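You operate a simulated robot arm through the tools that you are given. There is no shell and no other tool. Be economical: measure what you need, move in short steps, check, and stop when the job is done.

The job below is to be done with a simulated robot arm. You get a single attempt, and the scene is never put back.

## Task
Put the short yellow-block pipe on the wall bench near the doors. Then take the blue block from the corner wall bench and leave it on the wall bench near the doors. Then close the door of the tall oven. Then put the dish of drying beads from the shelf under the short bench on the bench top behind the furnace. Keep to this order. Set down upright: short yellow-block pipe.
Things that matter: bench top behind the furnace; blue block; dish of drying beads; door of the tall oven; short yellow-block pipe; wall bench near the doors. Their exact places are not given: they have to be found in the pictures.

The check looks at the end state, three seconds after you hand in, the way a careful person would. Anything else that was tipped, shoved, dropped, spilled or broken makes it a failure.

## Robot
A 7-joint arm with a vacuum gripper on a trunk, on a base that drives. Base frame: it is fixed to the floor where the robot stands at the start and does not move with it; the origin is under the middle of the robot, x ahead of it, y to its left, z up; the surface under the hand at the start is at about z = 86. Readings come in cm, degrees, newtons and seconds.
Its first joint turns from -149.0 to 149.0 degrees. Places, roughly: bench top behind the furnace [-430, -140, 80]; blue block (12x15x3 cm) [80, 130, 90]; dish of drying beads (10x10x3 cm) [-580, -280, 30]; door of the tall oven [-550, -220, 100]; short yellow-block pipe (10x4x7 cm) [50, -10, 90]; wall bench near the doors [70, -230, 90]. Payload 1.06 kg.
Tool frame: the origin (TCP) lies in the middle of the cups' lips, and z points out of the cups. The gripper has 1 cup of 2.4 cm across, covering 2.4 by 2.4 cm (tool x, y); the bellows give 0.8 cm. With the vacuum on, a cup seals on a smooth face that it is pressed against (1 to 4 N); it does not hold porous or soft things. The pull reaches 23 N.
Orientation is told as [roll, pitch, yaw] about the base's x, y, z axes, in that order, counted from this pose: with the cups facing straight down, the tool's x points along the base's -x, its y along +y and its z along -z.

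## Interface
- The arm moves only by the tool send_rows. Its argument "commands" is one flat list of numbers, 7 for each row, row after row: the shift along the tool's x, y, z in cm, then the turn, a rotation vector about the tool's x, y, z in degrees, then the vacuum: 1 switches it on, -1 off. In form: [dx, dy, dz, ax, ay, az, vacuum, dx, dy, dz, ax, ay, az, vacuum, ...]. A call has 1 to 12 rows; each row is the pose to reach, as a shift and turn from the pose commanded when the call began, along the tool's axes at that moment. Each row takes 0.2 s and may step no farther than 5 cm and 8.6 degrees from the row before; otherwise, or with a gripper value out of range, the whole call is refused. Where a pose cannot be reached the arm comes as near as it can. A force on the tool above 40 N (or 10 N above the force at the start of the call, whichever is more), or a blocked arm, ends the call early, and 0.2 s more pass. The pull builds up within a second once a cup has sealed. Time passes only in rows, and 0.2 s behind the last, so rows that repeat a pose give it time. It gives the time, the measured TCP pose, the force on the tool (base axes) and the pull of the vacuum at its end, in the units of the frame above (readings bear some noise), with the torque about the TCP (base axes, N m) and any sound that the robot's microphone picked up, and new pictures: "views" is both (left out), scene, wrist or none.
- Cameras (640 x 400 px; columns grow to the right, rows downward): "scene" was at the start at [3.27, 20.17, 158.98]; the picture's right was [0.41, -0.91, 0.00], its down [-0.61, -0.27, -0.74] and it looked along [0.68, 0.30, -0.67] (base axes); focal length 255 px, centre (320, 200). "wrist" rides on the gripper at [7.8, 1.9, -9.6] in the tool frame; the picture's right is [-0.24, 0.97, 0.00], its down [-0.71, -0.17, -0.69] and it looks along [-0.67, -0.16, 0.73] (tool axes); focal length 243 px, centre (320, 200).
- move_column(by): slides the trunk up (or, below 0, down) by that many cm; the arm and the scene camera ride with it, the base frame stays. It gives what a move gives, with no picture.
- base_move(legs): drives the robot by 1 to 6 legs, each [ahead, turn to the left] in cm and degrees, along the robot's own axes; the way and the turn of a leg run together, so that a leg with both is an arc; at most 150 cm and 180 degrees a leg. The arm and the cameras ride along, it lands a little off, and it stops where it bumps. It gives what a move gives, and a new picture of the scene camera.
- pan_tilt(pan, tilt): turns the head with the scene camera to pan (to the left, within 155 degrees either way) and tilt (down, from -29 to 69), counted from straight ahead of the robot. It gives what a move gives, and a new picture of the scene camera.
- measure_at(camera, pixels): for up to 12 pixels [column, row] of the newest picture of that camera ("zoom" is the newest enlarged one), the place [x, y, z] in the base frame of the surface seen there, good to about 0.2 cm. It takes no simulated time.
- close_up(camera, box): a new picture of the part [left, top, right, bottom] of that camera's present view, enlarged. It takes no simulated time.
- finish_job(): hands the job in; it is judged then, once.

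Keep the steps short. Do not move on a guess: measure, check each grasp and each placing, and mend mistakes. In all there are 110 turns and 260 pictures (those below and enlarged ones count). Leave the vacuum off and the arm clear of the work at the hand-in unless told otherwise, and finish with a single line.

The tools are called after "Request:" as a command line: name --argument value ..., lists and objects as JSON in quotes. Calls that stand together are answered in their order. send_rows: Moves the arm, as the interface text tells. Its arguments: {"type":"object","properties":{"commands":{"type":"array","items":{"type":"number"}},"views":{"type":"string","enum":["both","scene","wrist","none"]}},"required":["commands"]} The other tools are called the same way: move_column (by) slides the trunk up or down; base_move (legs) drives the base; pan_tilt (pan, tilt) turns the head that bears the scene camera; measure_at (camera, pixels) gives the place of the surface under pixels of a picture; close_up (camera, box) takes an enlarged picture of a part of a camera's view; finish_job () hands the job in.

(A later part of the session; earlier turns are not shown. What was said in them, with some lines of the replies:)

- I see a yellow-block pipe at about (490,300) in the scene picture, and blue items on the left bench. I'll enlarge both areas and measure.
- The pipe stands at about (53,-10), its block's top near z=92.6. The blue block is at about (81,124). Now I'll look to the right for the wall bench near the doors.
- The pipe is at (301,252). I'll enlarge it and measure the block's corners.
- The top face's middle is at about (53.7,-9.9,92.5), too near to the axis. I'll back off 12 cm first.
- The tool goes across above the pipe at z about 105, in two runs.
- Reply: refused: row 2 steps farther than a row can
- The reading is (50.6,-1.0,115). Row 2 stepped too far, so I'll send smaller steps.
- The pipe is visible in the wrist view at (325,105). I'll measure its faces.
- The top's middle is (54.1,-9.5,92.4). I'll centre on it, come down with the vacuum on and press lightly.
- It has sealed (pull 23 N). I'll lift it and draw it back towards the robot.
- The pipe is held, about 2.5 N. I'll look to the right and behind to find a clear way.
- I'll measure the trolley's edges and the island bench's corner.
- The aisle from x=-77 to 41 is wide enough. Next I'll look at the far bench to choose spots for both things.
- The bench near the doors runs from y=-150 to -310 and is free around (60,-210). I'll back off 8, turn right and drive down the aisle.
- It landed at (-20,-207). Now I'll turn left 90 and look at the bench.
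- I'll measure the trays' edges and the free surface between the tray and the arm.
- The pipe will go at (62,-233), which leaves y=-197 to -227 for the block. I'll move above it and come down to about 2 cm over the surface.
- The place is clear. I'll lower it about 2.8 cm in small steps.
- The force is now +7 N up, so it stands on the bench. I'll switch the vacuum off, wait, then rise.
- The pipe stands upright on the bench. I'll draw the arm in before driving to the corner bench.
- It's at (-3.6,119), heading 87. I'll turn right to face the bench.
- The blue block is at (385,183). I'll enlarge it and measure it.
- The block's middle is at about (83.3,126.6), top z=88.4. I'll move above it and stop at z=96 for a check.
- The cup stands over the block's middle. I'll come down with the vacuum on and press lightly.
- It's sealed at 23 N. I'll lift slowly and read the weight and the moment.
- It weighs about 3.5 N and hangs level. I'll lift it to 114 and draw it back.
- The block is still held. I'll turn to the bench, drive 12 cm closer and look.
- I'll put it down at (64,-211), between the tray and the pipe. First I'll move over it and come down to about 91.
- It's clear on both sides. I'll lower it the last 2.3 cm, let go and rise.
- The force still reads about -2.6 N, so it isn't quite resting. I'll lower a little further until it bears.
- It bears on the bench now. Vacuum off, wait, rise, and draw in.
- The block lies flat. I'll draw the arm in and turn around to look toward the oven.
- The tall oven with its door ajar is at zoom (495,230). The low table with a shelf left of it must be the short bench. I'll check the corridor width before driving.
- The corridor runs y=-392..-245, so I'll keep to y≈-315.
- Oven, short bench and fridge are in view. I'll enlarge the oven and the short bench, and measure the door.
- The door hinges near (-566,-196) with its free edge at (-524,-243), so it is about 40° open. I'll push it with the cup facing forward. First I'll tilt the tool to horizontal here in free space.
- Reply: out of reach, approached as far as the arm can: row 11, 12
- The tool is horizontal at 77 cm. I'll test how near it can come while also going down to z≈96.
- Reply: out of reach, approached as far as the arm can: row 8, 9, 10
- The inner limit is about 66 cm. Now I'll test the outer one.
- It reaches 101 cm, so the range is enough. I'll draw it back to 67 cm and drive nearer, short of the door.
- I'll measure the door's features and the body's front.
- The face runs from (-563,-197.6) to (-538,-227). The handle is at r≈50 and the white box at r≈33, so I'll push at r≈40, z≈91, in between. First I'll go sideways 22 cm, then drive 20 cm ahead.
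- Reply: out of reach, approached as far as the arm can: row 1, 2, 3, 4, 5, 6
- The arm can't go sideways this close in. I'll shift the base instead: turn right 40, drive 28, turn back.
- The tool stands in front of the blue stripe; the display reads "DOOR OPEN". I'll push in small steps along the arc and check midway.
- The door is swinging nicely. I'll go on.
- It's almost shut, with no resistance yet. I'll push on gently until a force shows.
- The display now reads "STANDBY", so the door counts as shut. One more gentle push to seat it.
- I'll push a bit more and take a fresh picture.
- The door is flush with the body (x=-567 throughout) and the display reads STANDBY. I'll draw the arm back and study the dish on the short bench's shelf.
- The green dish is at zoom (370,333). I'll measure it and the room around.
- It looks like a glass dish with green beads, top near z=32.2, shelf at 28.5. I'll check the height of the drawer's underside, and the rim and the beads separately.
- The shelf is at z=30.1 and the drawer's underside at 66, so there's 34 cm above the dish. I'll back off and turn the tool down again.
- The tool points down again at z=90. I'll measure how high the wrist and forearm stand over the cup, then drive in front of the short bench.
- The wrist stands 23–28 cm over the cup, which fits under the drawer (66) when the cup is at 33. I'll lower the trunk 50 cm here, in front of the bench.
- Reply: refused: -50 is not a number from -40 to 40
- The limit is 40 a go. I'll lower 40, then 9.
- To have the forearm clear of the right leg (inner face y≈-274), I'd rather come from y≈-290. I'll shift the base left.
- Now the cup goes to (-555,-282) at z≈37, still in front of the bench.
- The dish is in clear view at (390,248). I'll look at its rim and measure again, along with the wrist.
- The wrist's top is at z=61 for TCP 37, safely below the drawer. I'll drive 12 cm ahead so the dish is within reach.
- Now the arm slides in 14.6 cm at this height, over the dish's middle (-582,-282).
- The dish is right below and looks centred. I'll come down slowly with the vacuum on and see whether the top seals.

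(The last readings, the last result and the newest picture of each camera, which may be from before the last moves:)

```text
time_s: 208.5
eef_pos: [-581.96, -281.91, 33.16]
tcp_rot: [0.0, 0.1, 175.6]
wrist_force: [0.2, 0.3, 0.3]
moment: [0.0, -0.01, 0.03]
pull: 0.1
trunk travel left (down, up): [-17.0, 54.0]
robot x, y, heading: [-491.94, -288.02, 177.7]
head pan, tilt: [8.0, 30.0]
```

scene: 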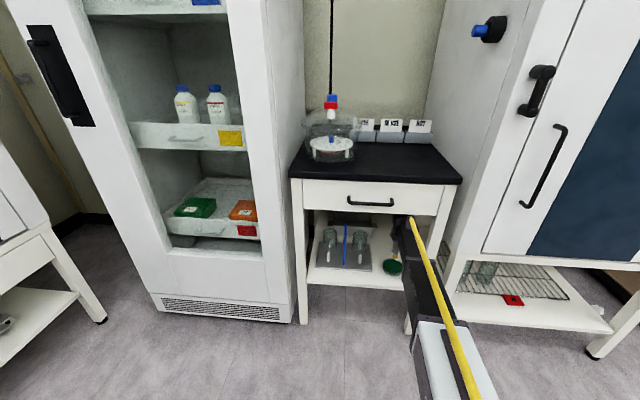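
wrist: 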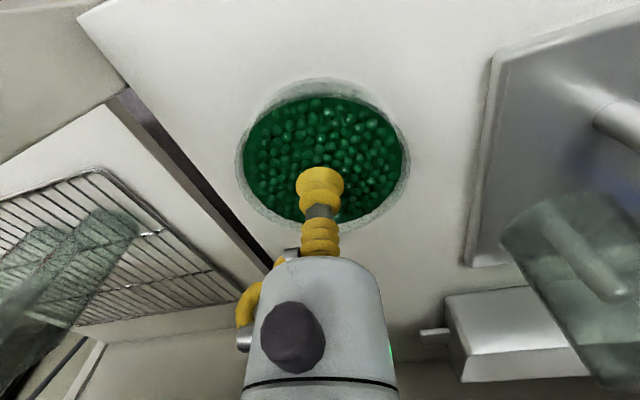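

At z=33.2 there's no contact yet. I'll go further in small steps.

Request:
send_rows --commands '[0, 0, 0.3, 0, 0, 0, 1, 0, 0, 0.6, 0, 0, 0, 1, 0, 0, 0.6, 0, 0, 0, 1, 0, 0, 0.6, 0, 0, 0, 1]' --views "none"

Request:
send_rows --commands '[0, 0, 0.2, 0, 0, 0, 1, 0, 0, 0.4, 0, 0, 0, 1, 0, 0, 0.4, 0, 0, 0, 1, 0, 0, 0.4, 0, 0, 0, 1, 0, 0, 0.4, 0, 0, 0, 1]' --views "wrist"

```text
time_s: 209.5
eef_pos: [-582.03, -281.98, 32.6]
tcp_rot: [0.1, 0.0, 175.6]
wrist_force: [1.1, -1.7, 4.3]
moment: [-0.03, -0.01, 0.0]
pull: 23.1
trunk travel left (down, up): [-17.0, 54.0]
robot x, y, heading: [-492.2, -287.89, 177.8]
head pan, tilt: [8.0, 30.0]
```

```text
time_s: 210.7
eef_pos: [-581.96, -281.84, 32.09]
tcp_rot: [0.0, 0.0, 175.5]
wrist_force: [3.2, 1.6, 14.7]
moment: [0.0, 0.03, 0.0]
pull: 23.2
trunk travel left (down, up): [-17.0, 54.0]
robot x, y, heading: [-491.99, -287.7, 177.6]
head pan, tilt: [8.0, 30.0]
```

wrist: 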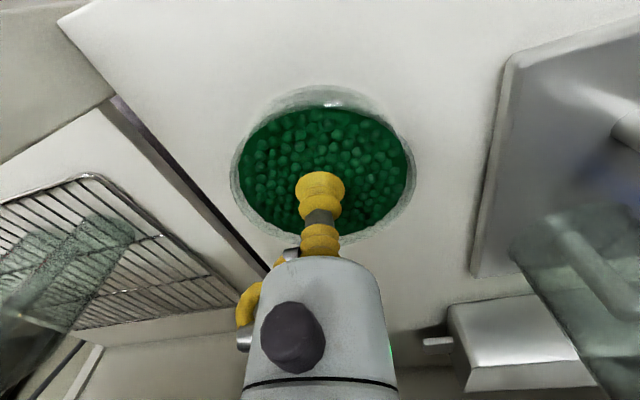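

It has sealed (pull 23 N). I'll lift 3 cm slowly and check.

Request:
send_rows --commands '[0, 0, -0.6, 0, 0, 0, 1, 0, 0, -1.2, 0, 0, 0, 1, 0, 0, -2, 0, 0, 0, 1, 0, 0, -3, 0, 0, 0, 1, 0, 0, -3.8, 0, 0, 0, 1, 0, 0, -3.8, 0, 0, 0, 1]' --views "both"

```text
time_s: 212.1
eef_pos: [-581.91, -281.85, 35.78]
tcp_rot: [0.0, 0.0, 175.6]
wrist_force: [0.6, -0.4, -0.2]
moment: [-0.01, -0.01, 0.03]
pull: 23.1
trunk travel left (down, up): [-17.0, 54.0]
robot x, y, heading: [-491.94, -287.59, 177.7]
head pan, tilt: [8.0, 30.0]
```

scene: 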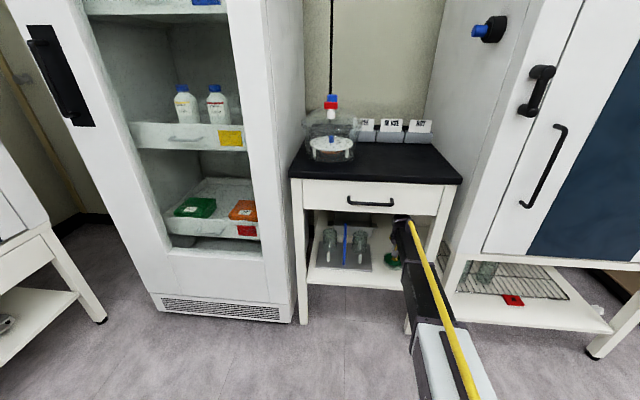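
wrist: 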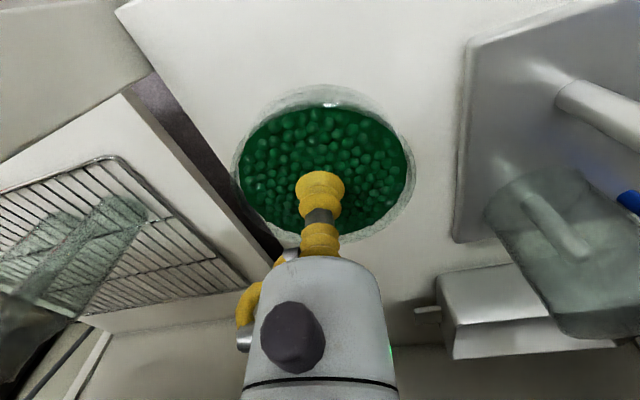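

The dish came up level and is held. I'll draw the arm out 15 cm, then back off the base and raise the trunk.

Request:
send_rows --commands '[2, -0.2, 0, 0, 0, 0, 1, 4, -0.5, 0, 0, 0, 0, 1, 6.5, -0.8, 0, 0, 0, 0, 1, 9, -1.1, 0, 0, 0, 0, 1, 11.5, -1.3, 0, 0, 0, 0, 1, 14, -1.6, 0, 0, 0, 0, 1, 16, -1.8, 0, 0, 0, 0, 1, 16, -1.8, 0, 0, 0, 0, 1]' --views "none"

Request:
base_move --legs '[[-30, 0]]'

Request:
move_column --by 40

Request:
move_column --by 14

Request:
pan_tilt --pan -60 --tilt 30

```text
time_s: 213.9
eef_pos: [-566.01, -281.38, 35.78]
tcp_rot: [0.0, 0.1, 175.6]
wrist_force: [0.5, 0.6, -0.7]
moment: [-0.03, -0.01, 0.02]
pull: 22.5
trunk travel left (down, up): [-17.0, 54.0]
robot x, y, heading: [-492.03, -287.67, 177.8]
head pan, tilt: [8.0, 30.0]
```

```text
time_s: 215.9
eef_pos: [-536.69, -282.43, 35.85]
tcp_rot: [0.0, 0.0, 175.3]
wrist_force: [-0.2, -0.5, -0.9]
moment: [-0.01, -0.01, -0.02]
pull: 23.1
trunk travel left (down, up): [-17.0, 54.0]
robot x, y, heading: [-462.86, -288.51, 177.6]
head pan, tilt: [8.0, 30.0]
```

scene: 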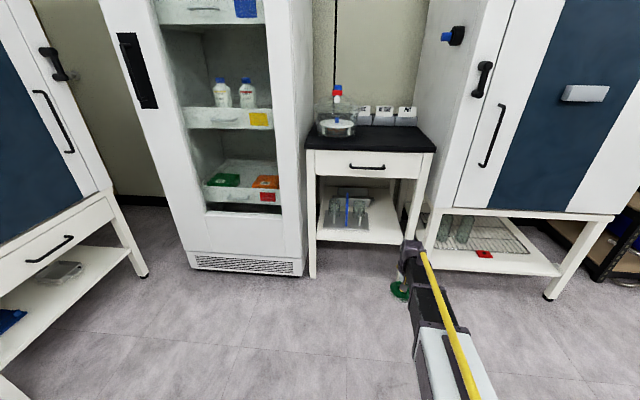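

```text
time_s: 219.8
eef_pos: [-536.62, -282.42, 75.77]
tcp_rot: [0.0, 0.1, 175.3]
wrist_force: [0.1, -0.3, -0.7]
moment: [0.0, 0.03, 0.03]
pull: 22.5
trunk travel left (down, up): [-57.0, 14.0]
robot x, y, heading: [-462.73, -288.88, 177.5]
head pan, tilt: [8.0, 30.0]
```

```text
time_s: 221.4
eef_pos: [-536.83, -282.35, 89.86]
tcp_rot: [-0.1, 0.1, 175.3]
wrist_force: [-0.2, -0.3, -0.5]
moment: [-0.02, -0.02, 0.0]
pull: 23.1
trunk travel left (down, up): [-71.0, 0.0]
robot x, y, heading: [-463.03, -288.76, 177.5]
head pan, tilt: [8.0, 30.0]
```

```text
time_s: 222.8
eef_pos: [-536.59, -282.27, 89.76]
tcp_rot: [-0.1, 0.1, 175.3]
wrist_force: [0.3, -1.2, -1.2]
moment: [0.01, 0.02, 0.02]
pull: 23.1
trunk travel left (down, up): [-71.0, 0.0]
robot x, y, heading: [-462.89, -288.67, 177.7]
head pan, tilt: [-60.0, 30.0]
```

scene: 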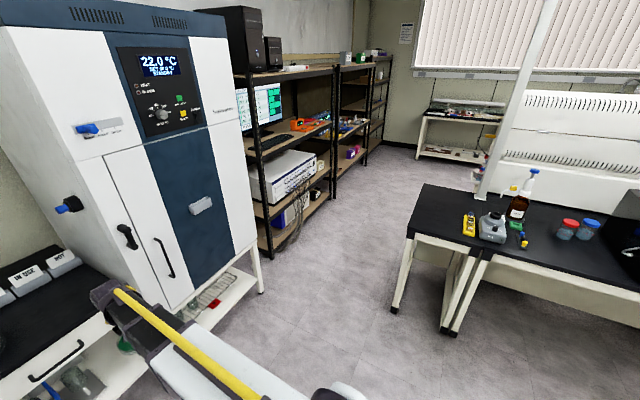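

The dish is held well. I'll raise it to z≈112, then drive to face the bench that has the free area near (-430,-140).

Request:
send_rows --commands '[0, 0, -4, 0, 0, 0, 1, 0, 0, -8, 0, 0, 0, 1, 0, 0, -12, 0, 0, 0, 1, 0, 0, -16, 0, 0, 0, 1, 0, 0, -20, 0, 0, 0, 1, 0, 0, -22, 0, 0, 0, 1, 0, 0, -22, 0, 0, 0, 1]' --views "none"

Request:
base_move --legs '[[0, -128], [36, 0], [0, 40]]'

Request:
pan_tilt --pan -10 --tilt 30

```text
time_s: 224.4
eef_pos: [-536.71, -282.44, 111.9]
tcp_rot: [0.0, 0.2, 175.3]
wrist_force: [1.1, -0.7, -0.8]
moment: [0.01, -0.01, -0.01]
pull: 22.8
trunk travel left (down, up): [-71.0, 0.0]
robot x, y, heading: [-462.93, -288.68, 177.5]
head pan, tilt: [-60.0, 30.0]
```

```text
time_s: 233.8
eef_pos: [-439.16, -186.14, 111.78]
tcp_rot: [0.0, 0.1, 89.2]
wrist_force: [0.0, -0.3, -0.2]
moment: [0.0, 0.01, 0.0]
pull: 23.0
trunk travel left (down, up): [-71.0, 0.0]
robot x, y, heading: [-440.64, -260.41, 91.2]
head pan, tilt: [-60.0, 30.0]
```

scene: 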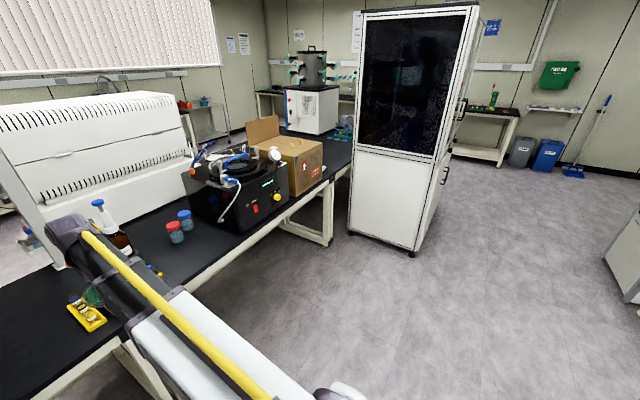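

```text
time_s: 235.0
eef_pos: [-439.15, -186.25, 111.91]
tcp_rot: [0.0, 0.0, 89.2]
wrist_force: [-0.1, 0.5, -1.2]
moment: [0.03, 0.0, -0.02]
pull: 22.7
trunk travel left (down, up): [-71.0, 0.0]
robot x, y, heading: [-440.45, -260.46, 91.4]
head pan, tilt: [-10.0, 30.0]
```

scene: 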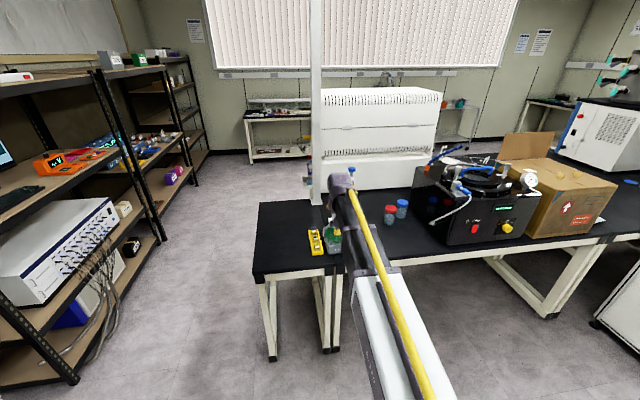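

I'll measure the seam between tables, the free spots and the white furnace.

Request:
close_up --camera "scene" --box '[230, 60, 470, 290]'

Request:
measure_at --camera "scene" --pixels '[[255, 270], [262, 205], [290, 225], [300, 190], [318, 240], [335, 268], [420, 262], [410, 230], [400, 250], [385, 170], [370, 115], [430, 180]]'

```text
1.74 times, centred on (350, 175) of scene
```

zoom: 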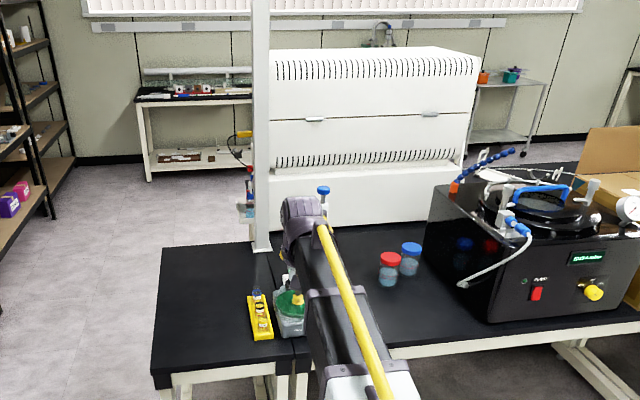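

```text
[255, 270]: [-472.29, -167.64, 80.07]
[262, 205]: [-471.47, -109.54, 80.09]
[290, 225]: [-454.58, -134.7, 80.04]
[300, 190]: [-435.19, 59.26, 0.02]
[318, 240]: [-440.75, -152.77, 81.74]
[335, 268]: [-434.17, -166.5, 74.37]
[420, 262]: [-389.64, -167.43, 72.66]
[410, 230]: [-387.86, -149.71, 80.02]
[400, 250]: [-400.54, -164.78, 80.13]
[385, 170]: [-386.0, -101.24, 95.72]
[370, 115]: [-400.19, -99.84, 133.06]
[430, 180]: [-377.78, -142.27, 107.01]
```

Furnace stands at y>-100; the area before it is this bench top. I need to see the part hidden by the arm, so I'll look through the wrist camera.

Request:
close_up --camera "wrist" --box '[0, 0, 640, 400]'

Request:
measure_at --camera "scene" --pixels '[[325, 130], [323, 180], [437, 170], [316, 245], [333, 240], [390, 212], [402, 207], [316, 195], [303, 215], [375, 225], [280, 170], [385, 240]]'

```text
1.00 times, centred on (320, 200) of wrist (not enlarged: the box is as wide or as high as the picture)
```

zoom: 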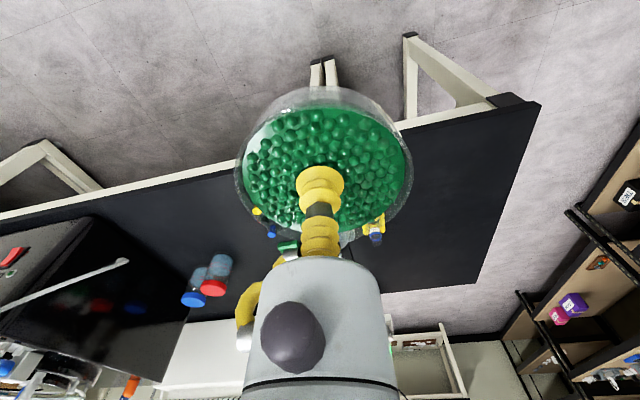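

```text
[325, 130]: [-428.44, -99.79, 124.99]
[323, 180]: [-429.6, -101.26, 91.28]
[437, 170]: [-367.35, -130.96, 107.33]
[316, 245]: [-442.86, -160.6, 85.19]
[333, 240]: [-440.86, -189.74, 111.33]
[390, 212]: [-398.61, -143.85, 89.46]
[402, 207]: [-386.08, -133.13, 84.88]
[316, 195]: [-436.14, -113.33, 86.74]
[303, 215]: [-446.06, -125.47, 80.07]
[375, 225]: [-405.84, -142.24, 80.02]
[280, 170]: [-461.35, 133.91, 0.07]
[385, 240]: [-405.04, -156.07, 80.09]
```

A post stands at (-436,-113). The arm hides the middle, so I'll swing it 30 cm to the left at y=-186 to see the area.

Request:
send_rows --commands '[0, 4, 0, 0, 0, 0, 1, 0, 8, 0, 0, 0, 0, 1, 0, 12, 0, 0, 0, 0, 1, 0, 16, 0, 0, 0, 0, 1, 0, 20, 0, 0, 0, 0, 1, 0, 24, 0, 0, 0, 0, 1, 0, 28, 0, 0, 0, 0, 1, 0, 32, 0, 0, 0, 0, 1]' --views "scene"

Request:
close_up --camera "scene" --box '[240, 150, 450, 290]'

```text
time_s: 236.8
eef_pos: [-471.58, -186.03, 111.73]
tcp_rot: [0.1, 0.1, 89.2]
wrist_force: [-0.4, -0.3, -0.5]
moment: [0.0, 0.02, 0.01]
pull: 22.5
trunk travel left (down, up): [-71.0, 0.0]
robot x, y, heading: [-440.39, -260.24, 91.4]
head pan, tilt: [-10.0, 30.0]
```

scene: 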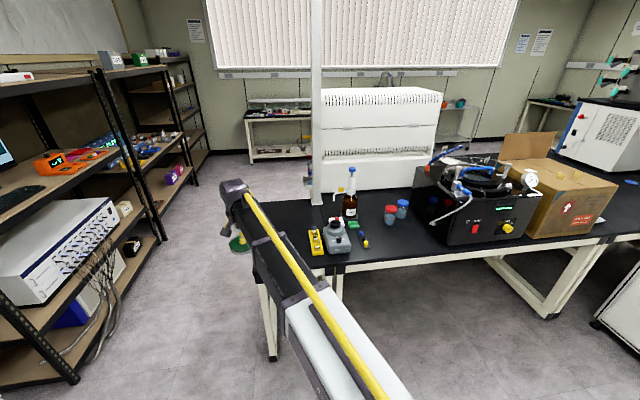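

```text
2.86 times, centred on (345, 220) of scene
```

zoom: 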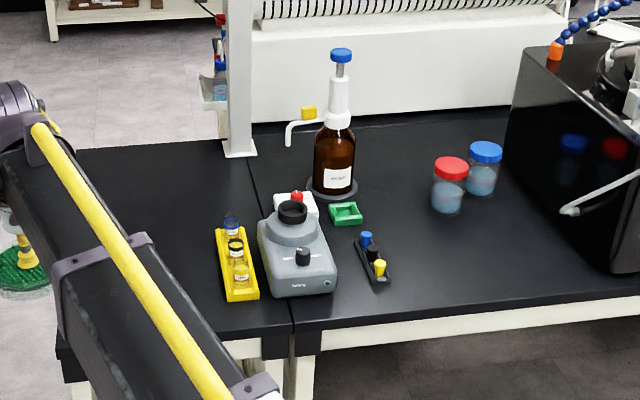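

The small rack, mixer, bottle and jars fill the middle; the free spot nearest to (-430,-140) is left of the rack, in front of the post. I'll measure its bounds.

Request:
measure_at --camera "zoom" --pixels '[[218, 232], [232, 215], [225, 155], [228, 298], [180, 190], [150, 160], [200, 250], [290, 320], [255, 180], [410, 240], [290, 205], [432, 205]]'

```text
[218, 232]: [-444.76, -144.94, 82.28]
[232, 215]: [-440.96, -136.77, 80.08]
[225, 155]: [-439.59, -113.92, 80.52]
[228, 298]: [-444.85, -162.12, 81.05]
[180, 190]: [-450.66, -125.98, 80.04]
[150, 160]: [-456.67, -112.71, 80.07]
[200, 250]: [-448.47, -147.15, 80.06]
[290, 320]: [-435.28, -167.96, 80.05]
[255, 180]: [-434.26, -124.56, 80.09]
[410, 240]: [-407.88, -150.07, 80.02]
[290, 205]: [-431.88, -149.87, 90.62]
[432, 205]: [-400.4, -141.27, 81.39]
```

I'll set the dish at (-451,-129). First I'll drive closer, ending near (-450,-216).

Request:
base_move --legs '[[0, 11], [44, 0], [0, -12]]'

```text
time_s: 241.0
eef_pos: [-478.69, -141.37, 111.79]
tcp_rot: [0.0, 0.1, 87.5]
wrist_force: [0.3, -0.6, -1.6]
moment: [-0.01, 0.01, 0.0]
pull: 22.7
trunk travel left (down, up): [-71.0, 0.0]
robot x, y, heading: [-449.96, -216.97, 89.6]
head pan, tilt: [-10.0, 30.0]
```

scene: 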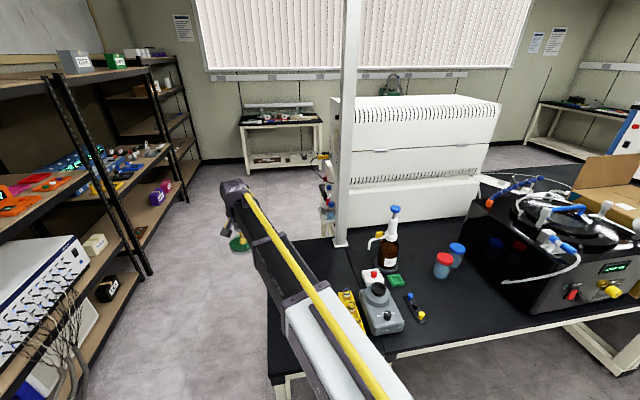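

Now the tool goes over the spot at z=112.

Request:
send_rows --commands '[-1, -3.8, 0, 0, 0, 0, 1, -2, -7.6, 0, 0, 0, 0, 1, -3.5, -11.4, 0, 0, 0, 0, 1, -5, -15.2, 0, 0, 0, 0, 1, -7, -19, 0, 0, 0, 0, 1, -9, -22.5, 0, 0, 0, 0, 1, -11.3, -25.2, 0, 0, 0, 0, 1, -13.6, -27.1, 0, 0, 0, 0, 1, -13.6, -27.1, 0, 0, 0, 0, 1]' --views "both"

```text
time_s: 243.0
eef_pos: [-451.35, -128.95, 111.62]
tcp_rot: [0.0, 0.2, 87.7]
wrist_force: [0.0, 0.1, -0.9]
moment: [0.01, -0.03, 0.0]
pull: 22.6
trunk travel left (down, up): [-71.0, 0.0]
robot x, y, heading: [-450.08, -216.71, 89.7]
head pan, tilt: [-10.0, 30.0]
```

scene: 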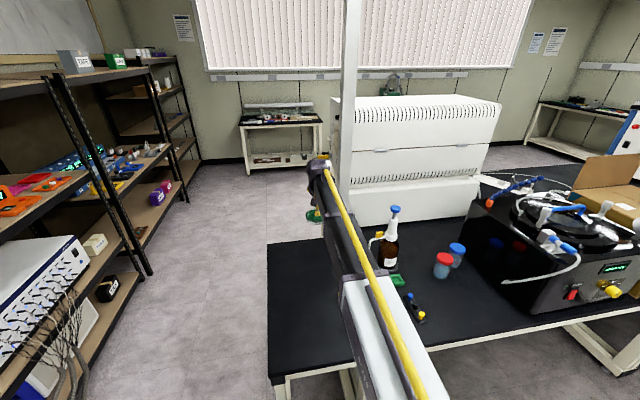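
wrist: 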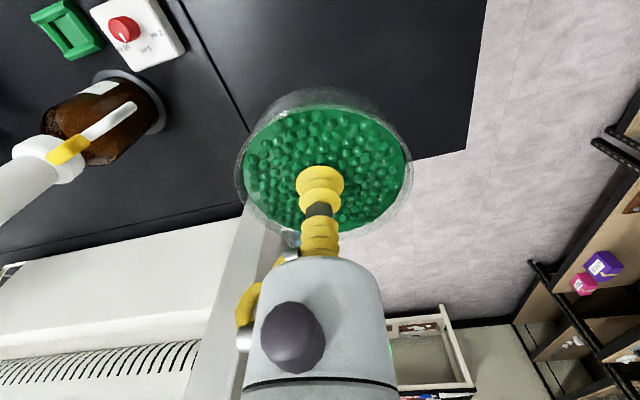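

The spot is right under. I'll lower to about 86 first.

Request:
send_rows --commands '[0, 0, 4, 0, 0, 0, 1, 0, 0, 8, 0, 0, 0, 1, 0, 0, 12, 0, 0, 0, 1, 0, 0, 16, 0, 0, 0, 1, 0, 0, 20, 0, 0, 0, 1, 0, 0, 23, 0, 0, 0, 1, 0, 0, 26, 0, 0, 0, 1, 0, 0, 26, 0, 0, 0, 1]' --views "both"

```text
time_s: 244.8
eef_pos: [-451.25, -128.92, 85.96]
tcp_rot: [0.0, 0.0, 87.5]
wrist_force: [-0.6, 0.9, -0.7]
moment: [0.03, -0.02, -0.02]
pull: 23.0
trunk travel left (down, up): [-71.0, 0.0]
robot x, y, heading: [-449.83, -216.7, 89.7]
head pan, tilt: [-10.0, 30.0]
```

scene: 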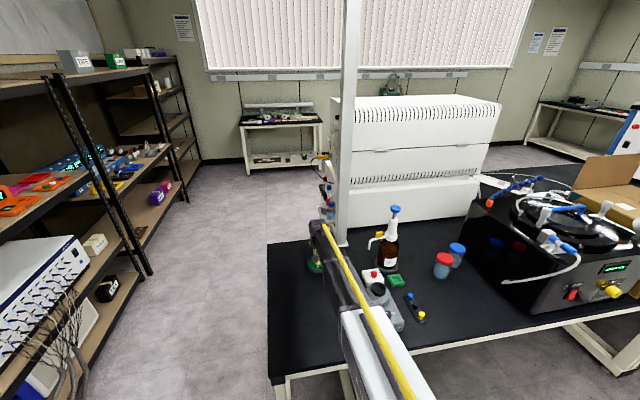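
wrist: 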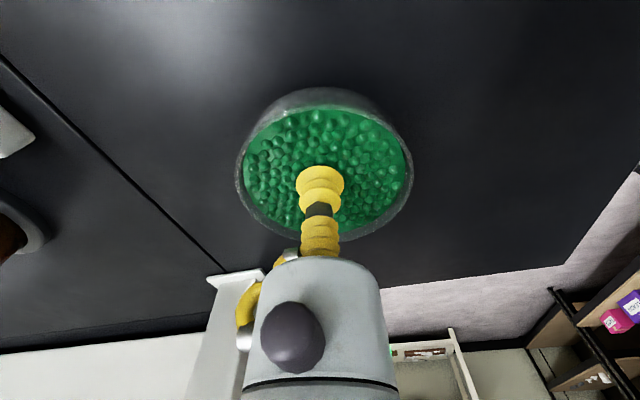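

Clear all round. I'll lower in small steps until it bears.

Request:
send_rows --commands '[0, 0, 1.2, 0, 0, 0, 1, 0, 0, 2.2, 0, 0, 0, 1, 0, 0, 2.8, 0, 0, 0, 1, 0, 0, 3.2, 0, 0, 0, 1, 0, 0, 3.5, 0, 0, 0, 1, 0, 0, 3.5, 0, 0, 0, 1]' --views "none"

```text
time_s: 246.2
eef_pos: [-451.03, -129.0, 82.57]
tcp_rot: [0.0, -0.1, 87.6]
wrist_force: [2.4, 4.6, 16.3]
moment: [-0.01, 0.02, 0.0]
pull: 23.1
trunk travel left (down, up): [-71.0, 0.0]
robot x, y, heading: [-450.18, -216.7, 89.8]
head pan, tilt: [-10.0, 30.0]
```

It bears on the bench. I'll ease off, switch the vacuum off, wait and rise.

Request:
send_rows --commands '[0, 0, -0.3, 0, 0, 0, -1, 0, 0, -0.3, 0, 0, 0, -1, 0, 0, -0.3, 0, 0, 0, -1, 0, 0, -0.3, 0, 0, 0, -1, 0, 0, -0.3, 0, 0, 0, -1, 0, 0, -1, 0, 0, 0, -1, 0, 0, -3, 0, 0, 0, -1, 0, 0, -7, 0, 0, 0, -1, 0, 0, -11, 0, 0, 0, -1, 0, 0, -15, 0, 0, 0, -1, 0, 0, -20, 0, 0, 0, -1, 0, 0, -25, 0, 0, 0, -1]' --views "both"

```text
time_s: 248.8
eef_pos: [-451.02, -129.0, 107.51]
tcp_rot: [0.0, 0.2, 87.5]
wrist_force: [0.7, -0.4, 0.1]
moment: [0.01, -0.03, 0.01]
pull: 0.1
trunk travel left (down, up): [-71.0, 0.0]
robot x, y, heading: [-449.91, -216.37, 89.8]
head pan, tilt: [-10.0, 30.0]
```

scene: 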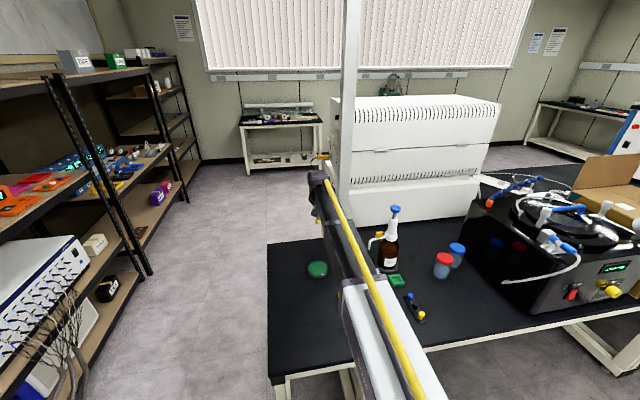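
wrist: 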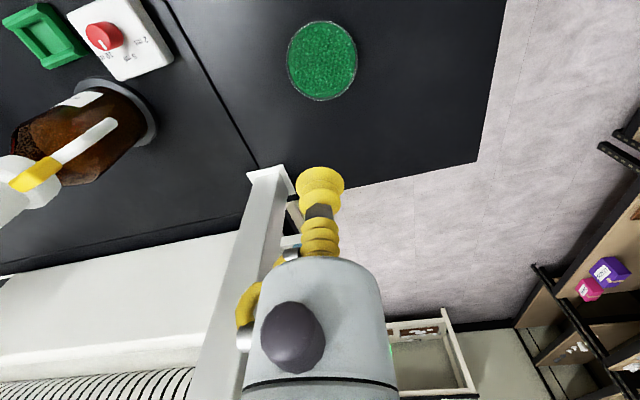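

The dish stands flat on the bench. I'll check it, back the robot off, and take a last look at the oven door.

Request:
measure_at --camera "wrist" --pixels '[[322, 60], [300, 60], [345, 60], [322, 90]]'

Request:
base_move --legs '[[-45, 0]]'

Request:
pan_tilt --pan 75 --tilt 20

```text
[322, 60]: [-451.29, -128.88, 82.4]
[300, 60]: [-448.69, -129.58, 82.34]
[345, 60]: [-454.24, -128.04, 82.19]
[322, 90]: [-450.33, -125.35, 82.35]
```

```text
time_s: 251.6
eef_pos: [-450.57, -174.48, 107.45]
tcp_rot: [0.0, 0.0, 87.0]
wrist_force: [0.2, 0.3, -0.3]
moment: [0.0, 0.01, 0.0]
pull: 0.2
trunk travel left (down, up): [-71.0, 0.0]
robot x, y, heading: [-450.26, -262.27, 88.8]
head pan, tilt: [-10.0, 30.0]
```

scene: 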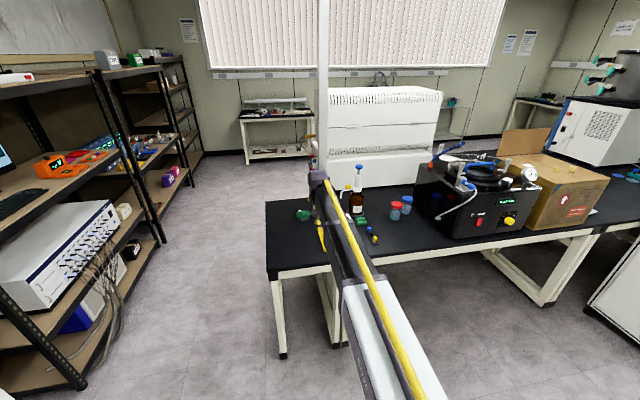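

```text
time_s: 253.2
eef_pos: [-450.64, -174.6, 107.41]
tcp_rot: [-0.1, 0.0, 86.8]
wrist_force: [0.0, -0.2, -0.2]
moment: [-0.04, 0.0, 0.0]
pull: 0.1
trunk travel left (down, up): [-71.0, 0.0]
robot x, y, heading: [-450.18, -261.98, 89.2]
head pan, tilt: [75.0, 20.0]
```

scene: 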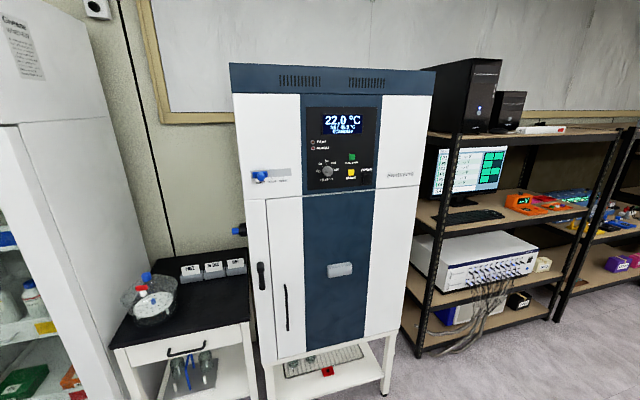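

The door is still shut, the dish is in place, the vacuum is off and the arm is clear, so I'll hand in.

Request:
finish_job

```text
The job is handed in.
```

I did all four steps in order and handed the job in: the pipe (upright) and blue block are on the wall bench near the doors, the tall oven's door is shut flush (display reads STANDBY), and the dish is on the left end of the bench top behind the furnace at (-451, -129), the nearest free spot to the place given.
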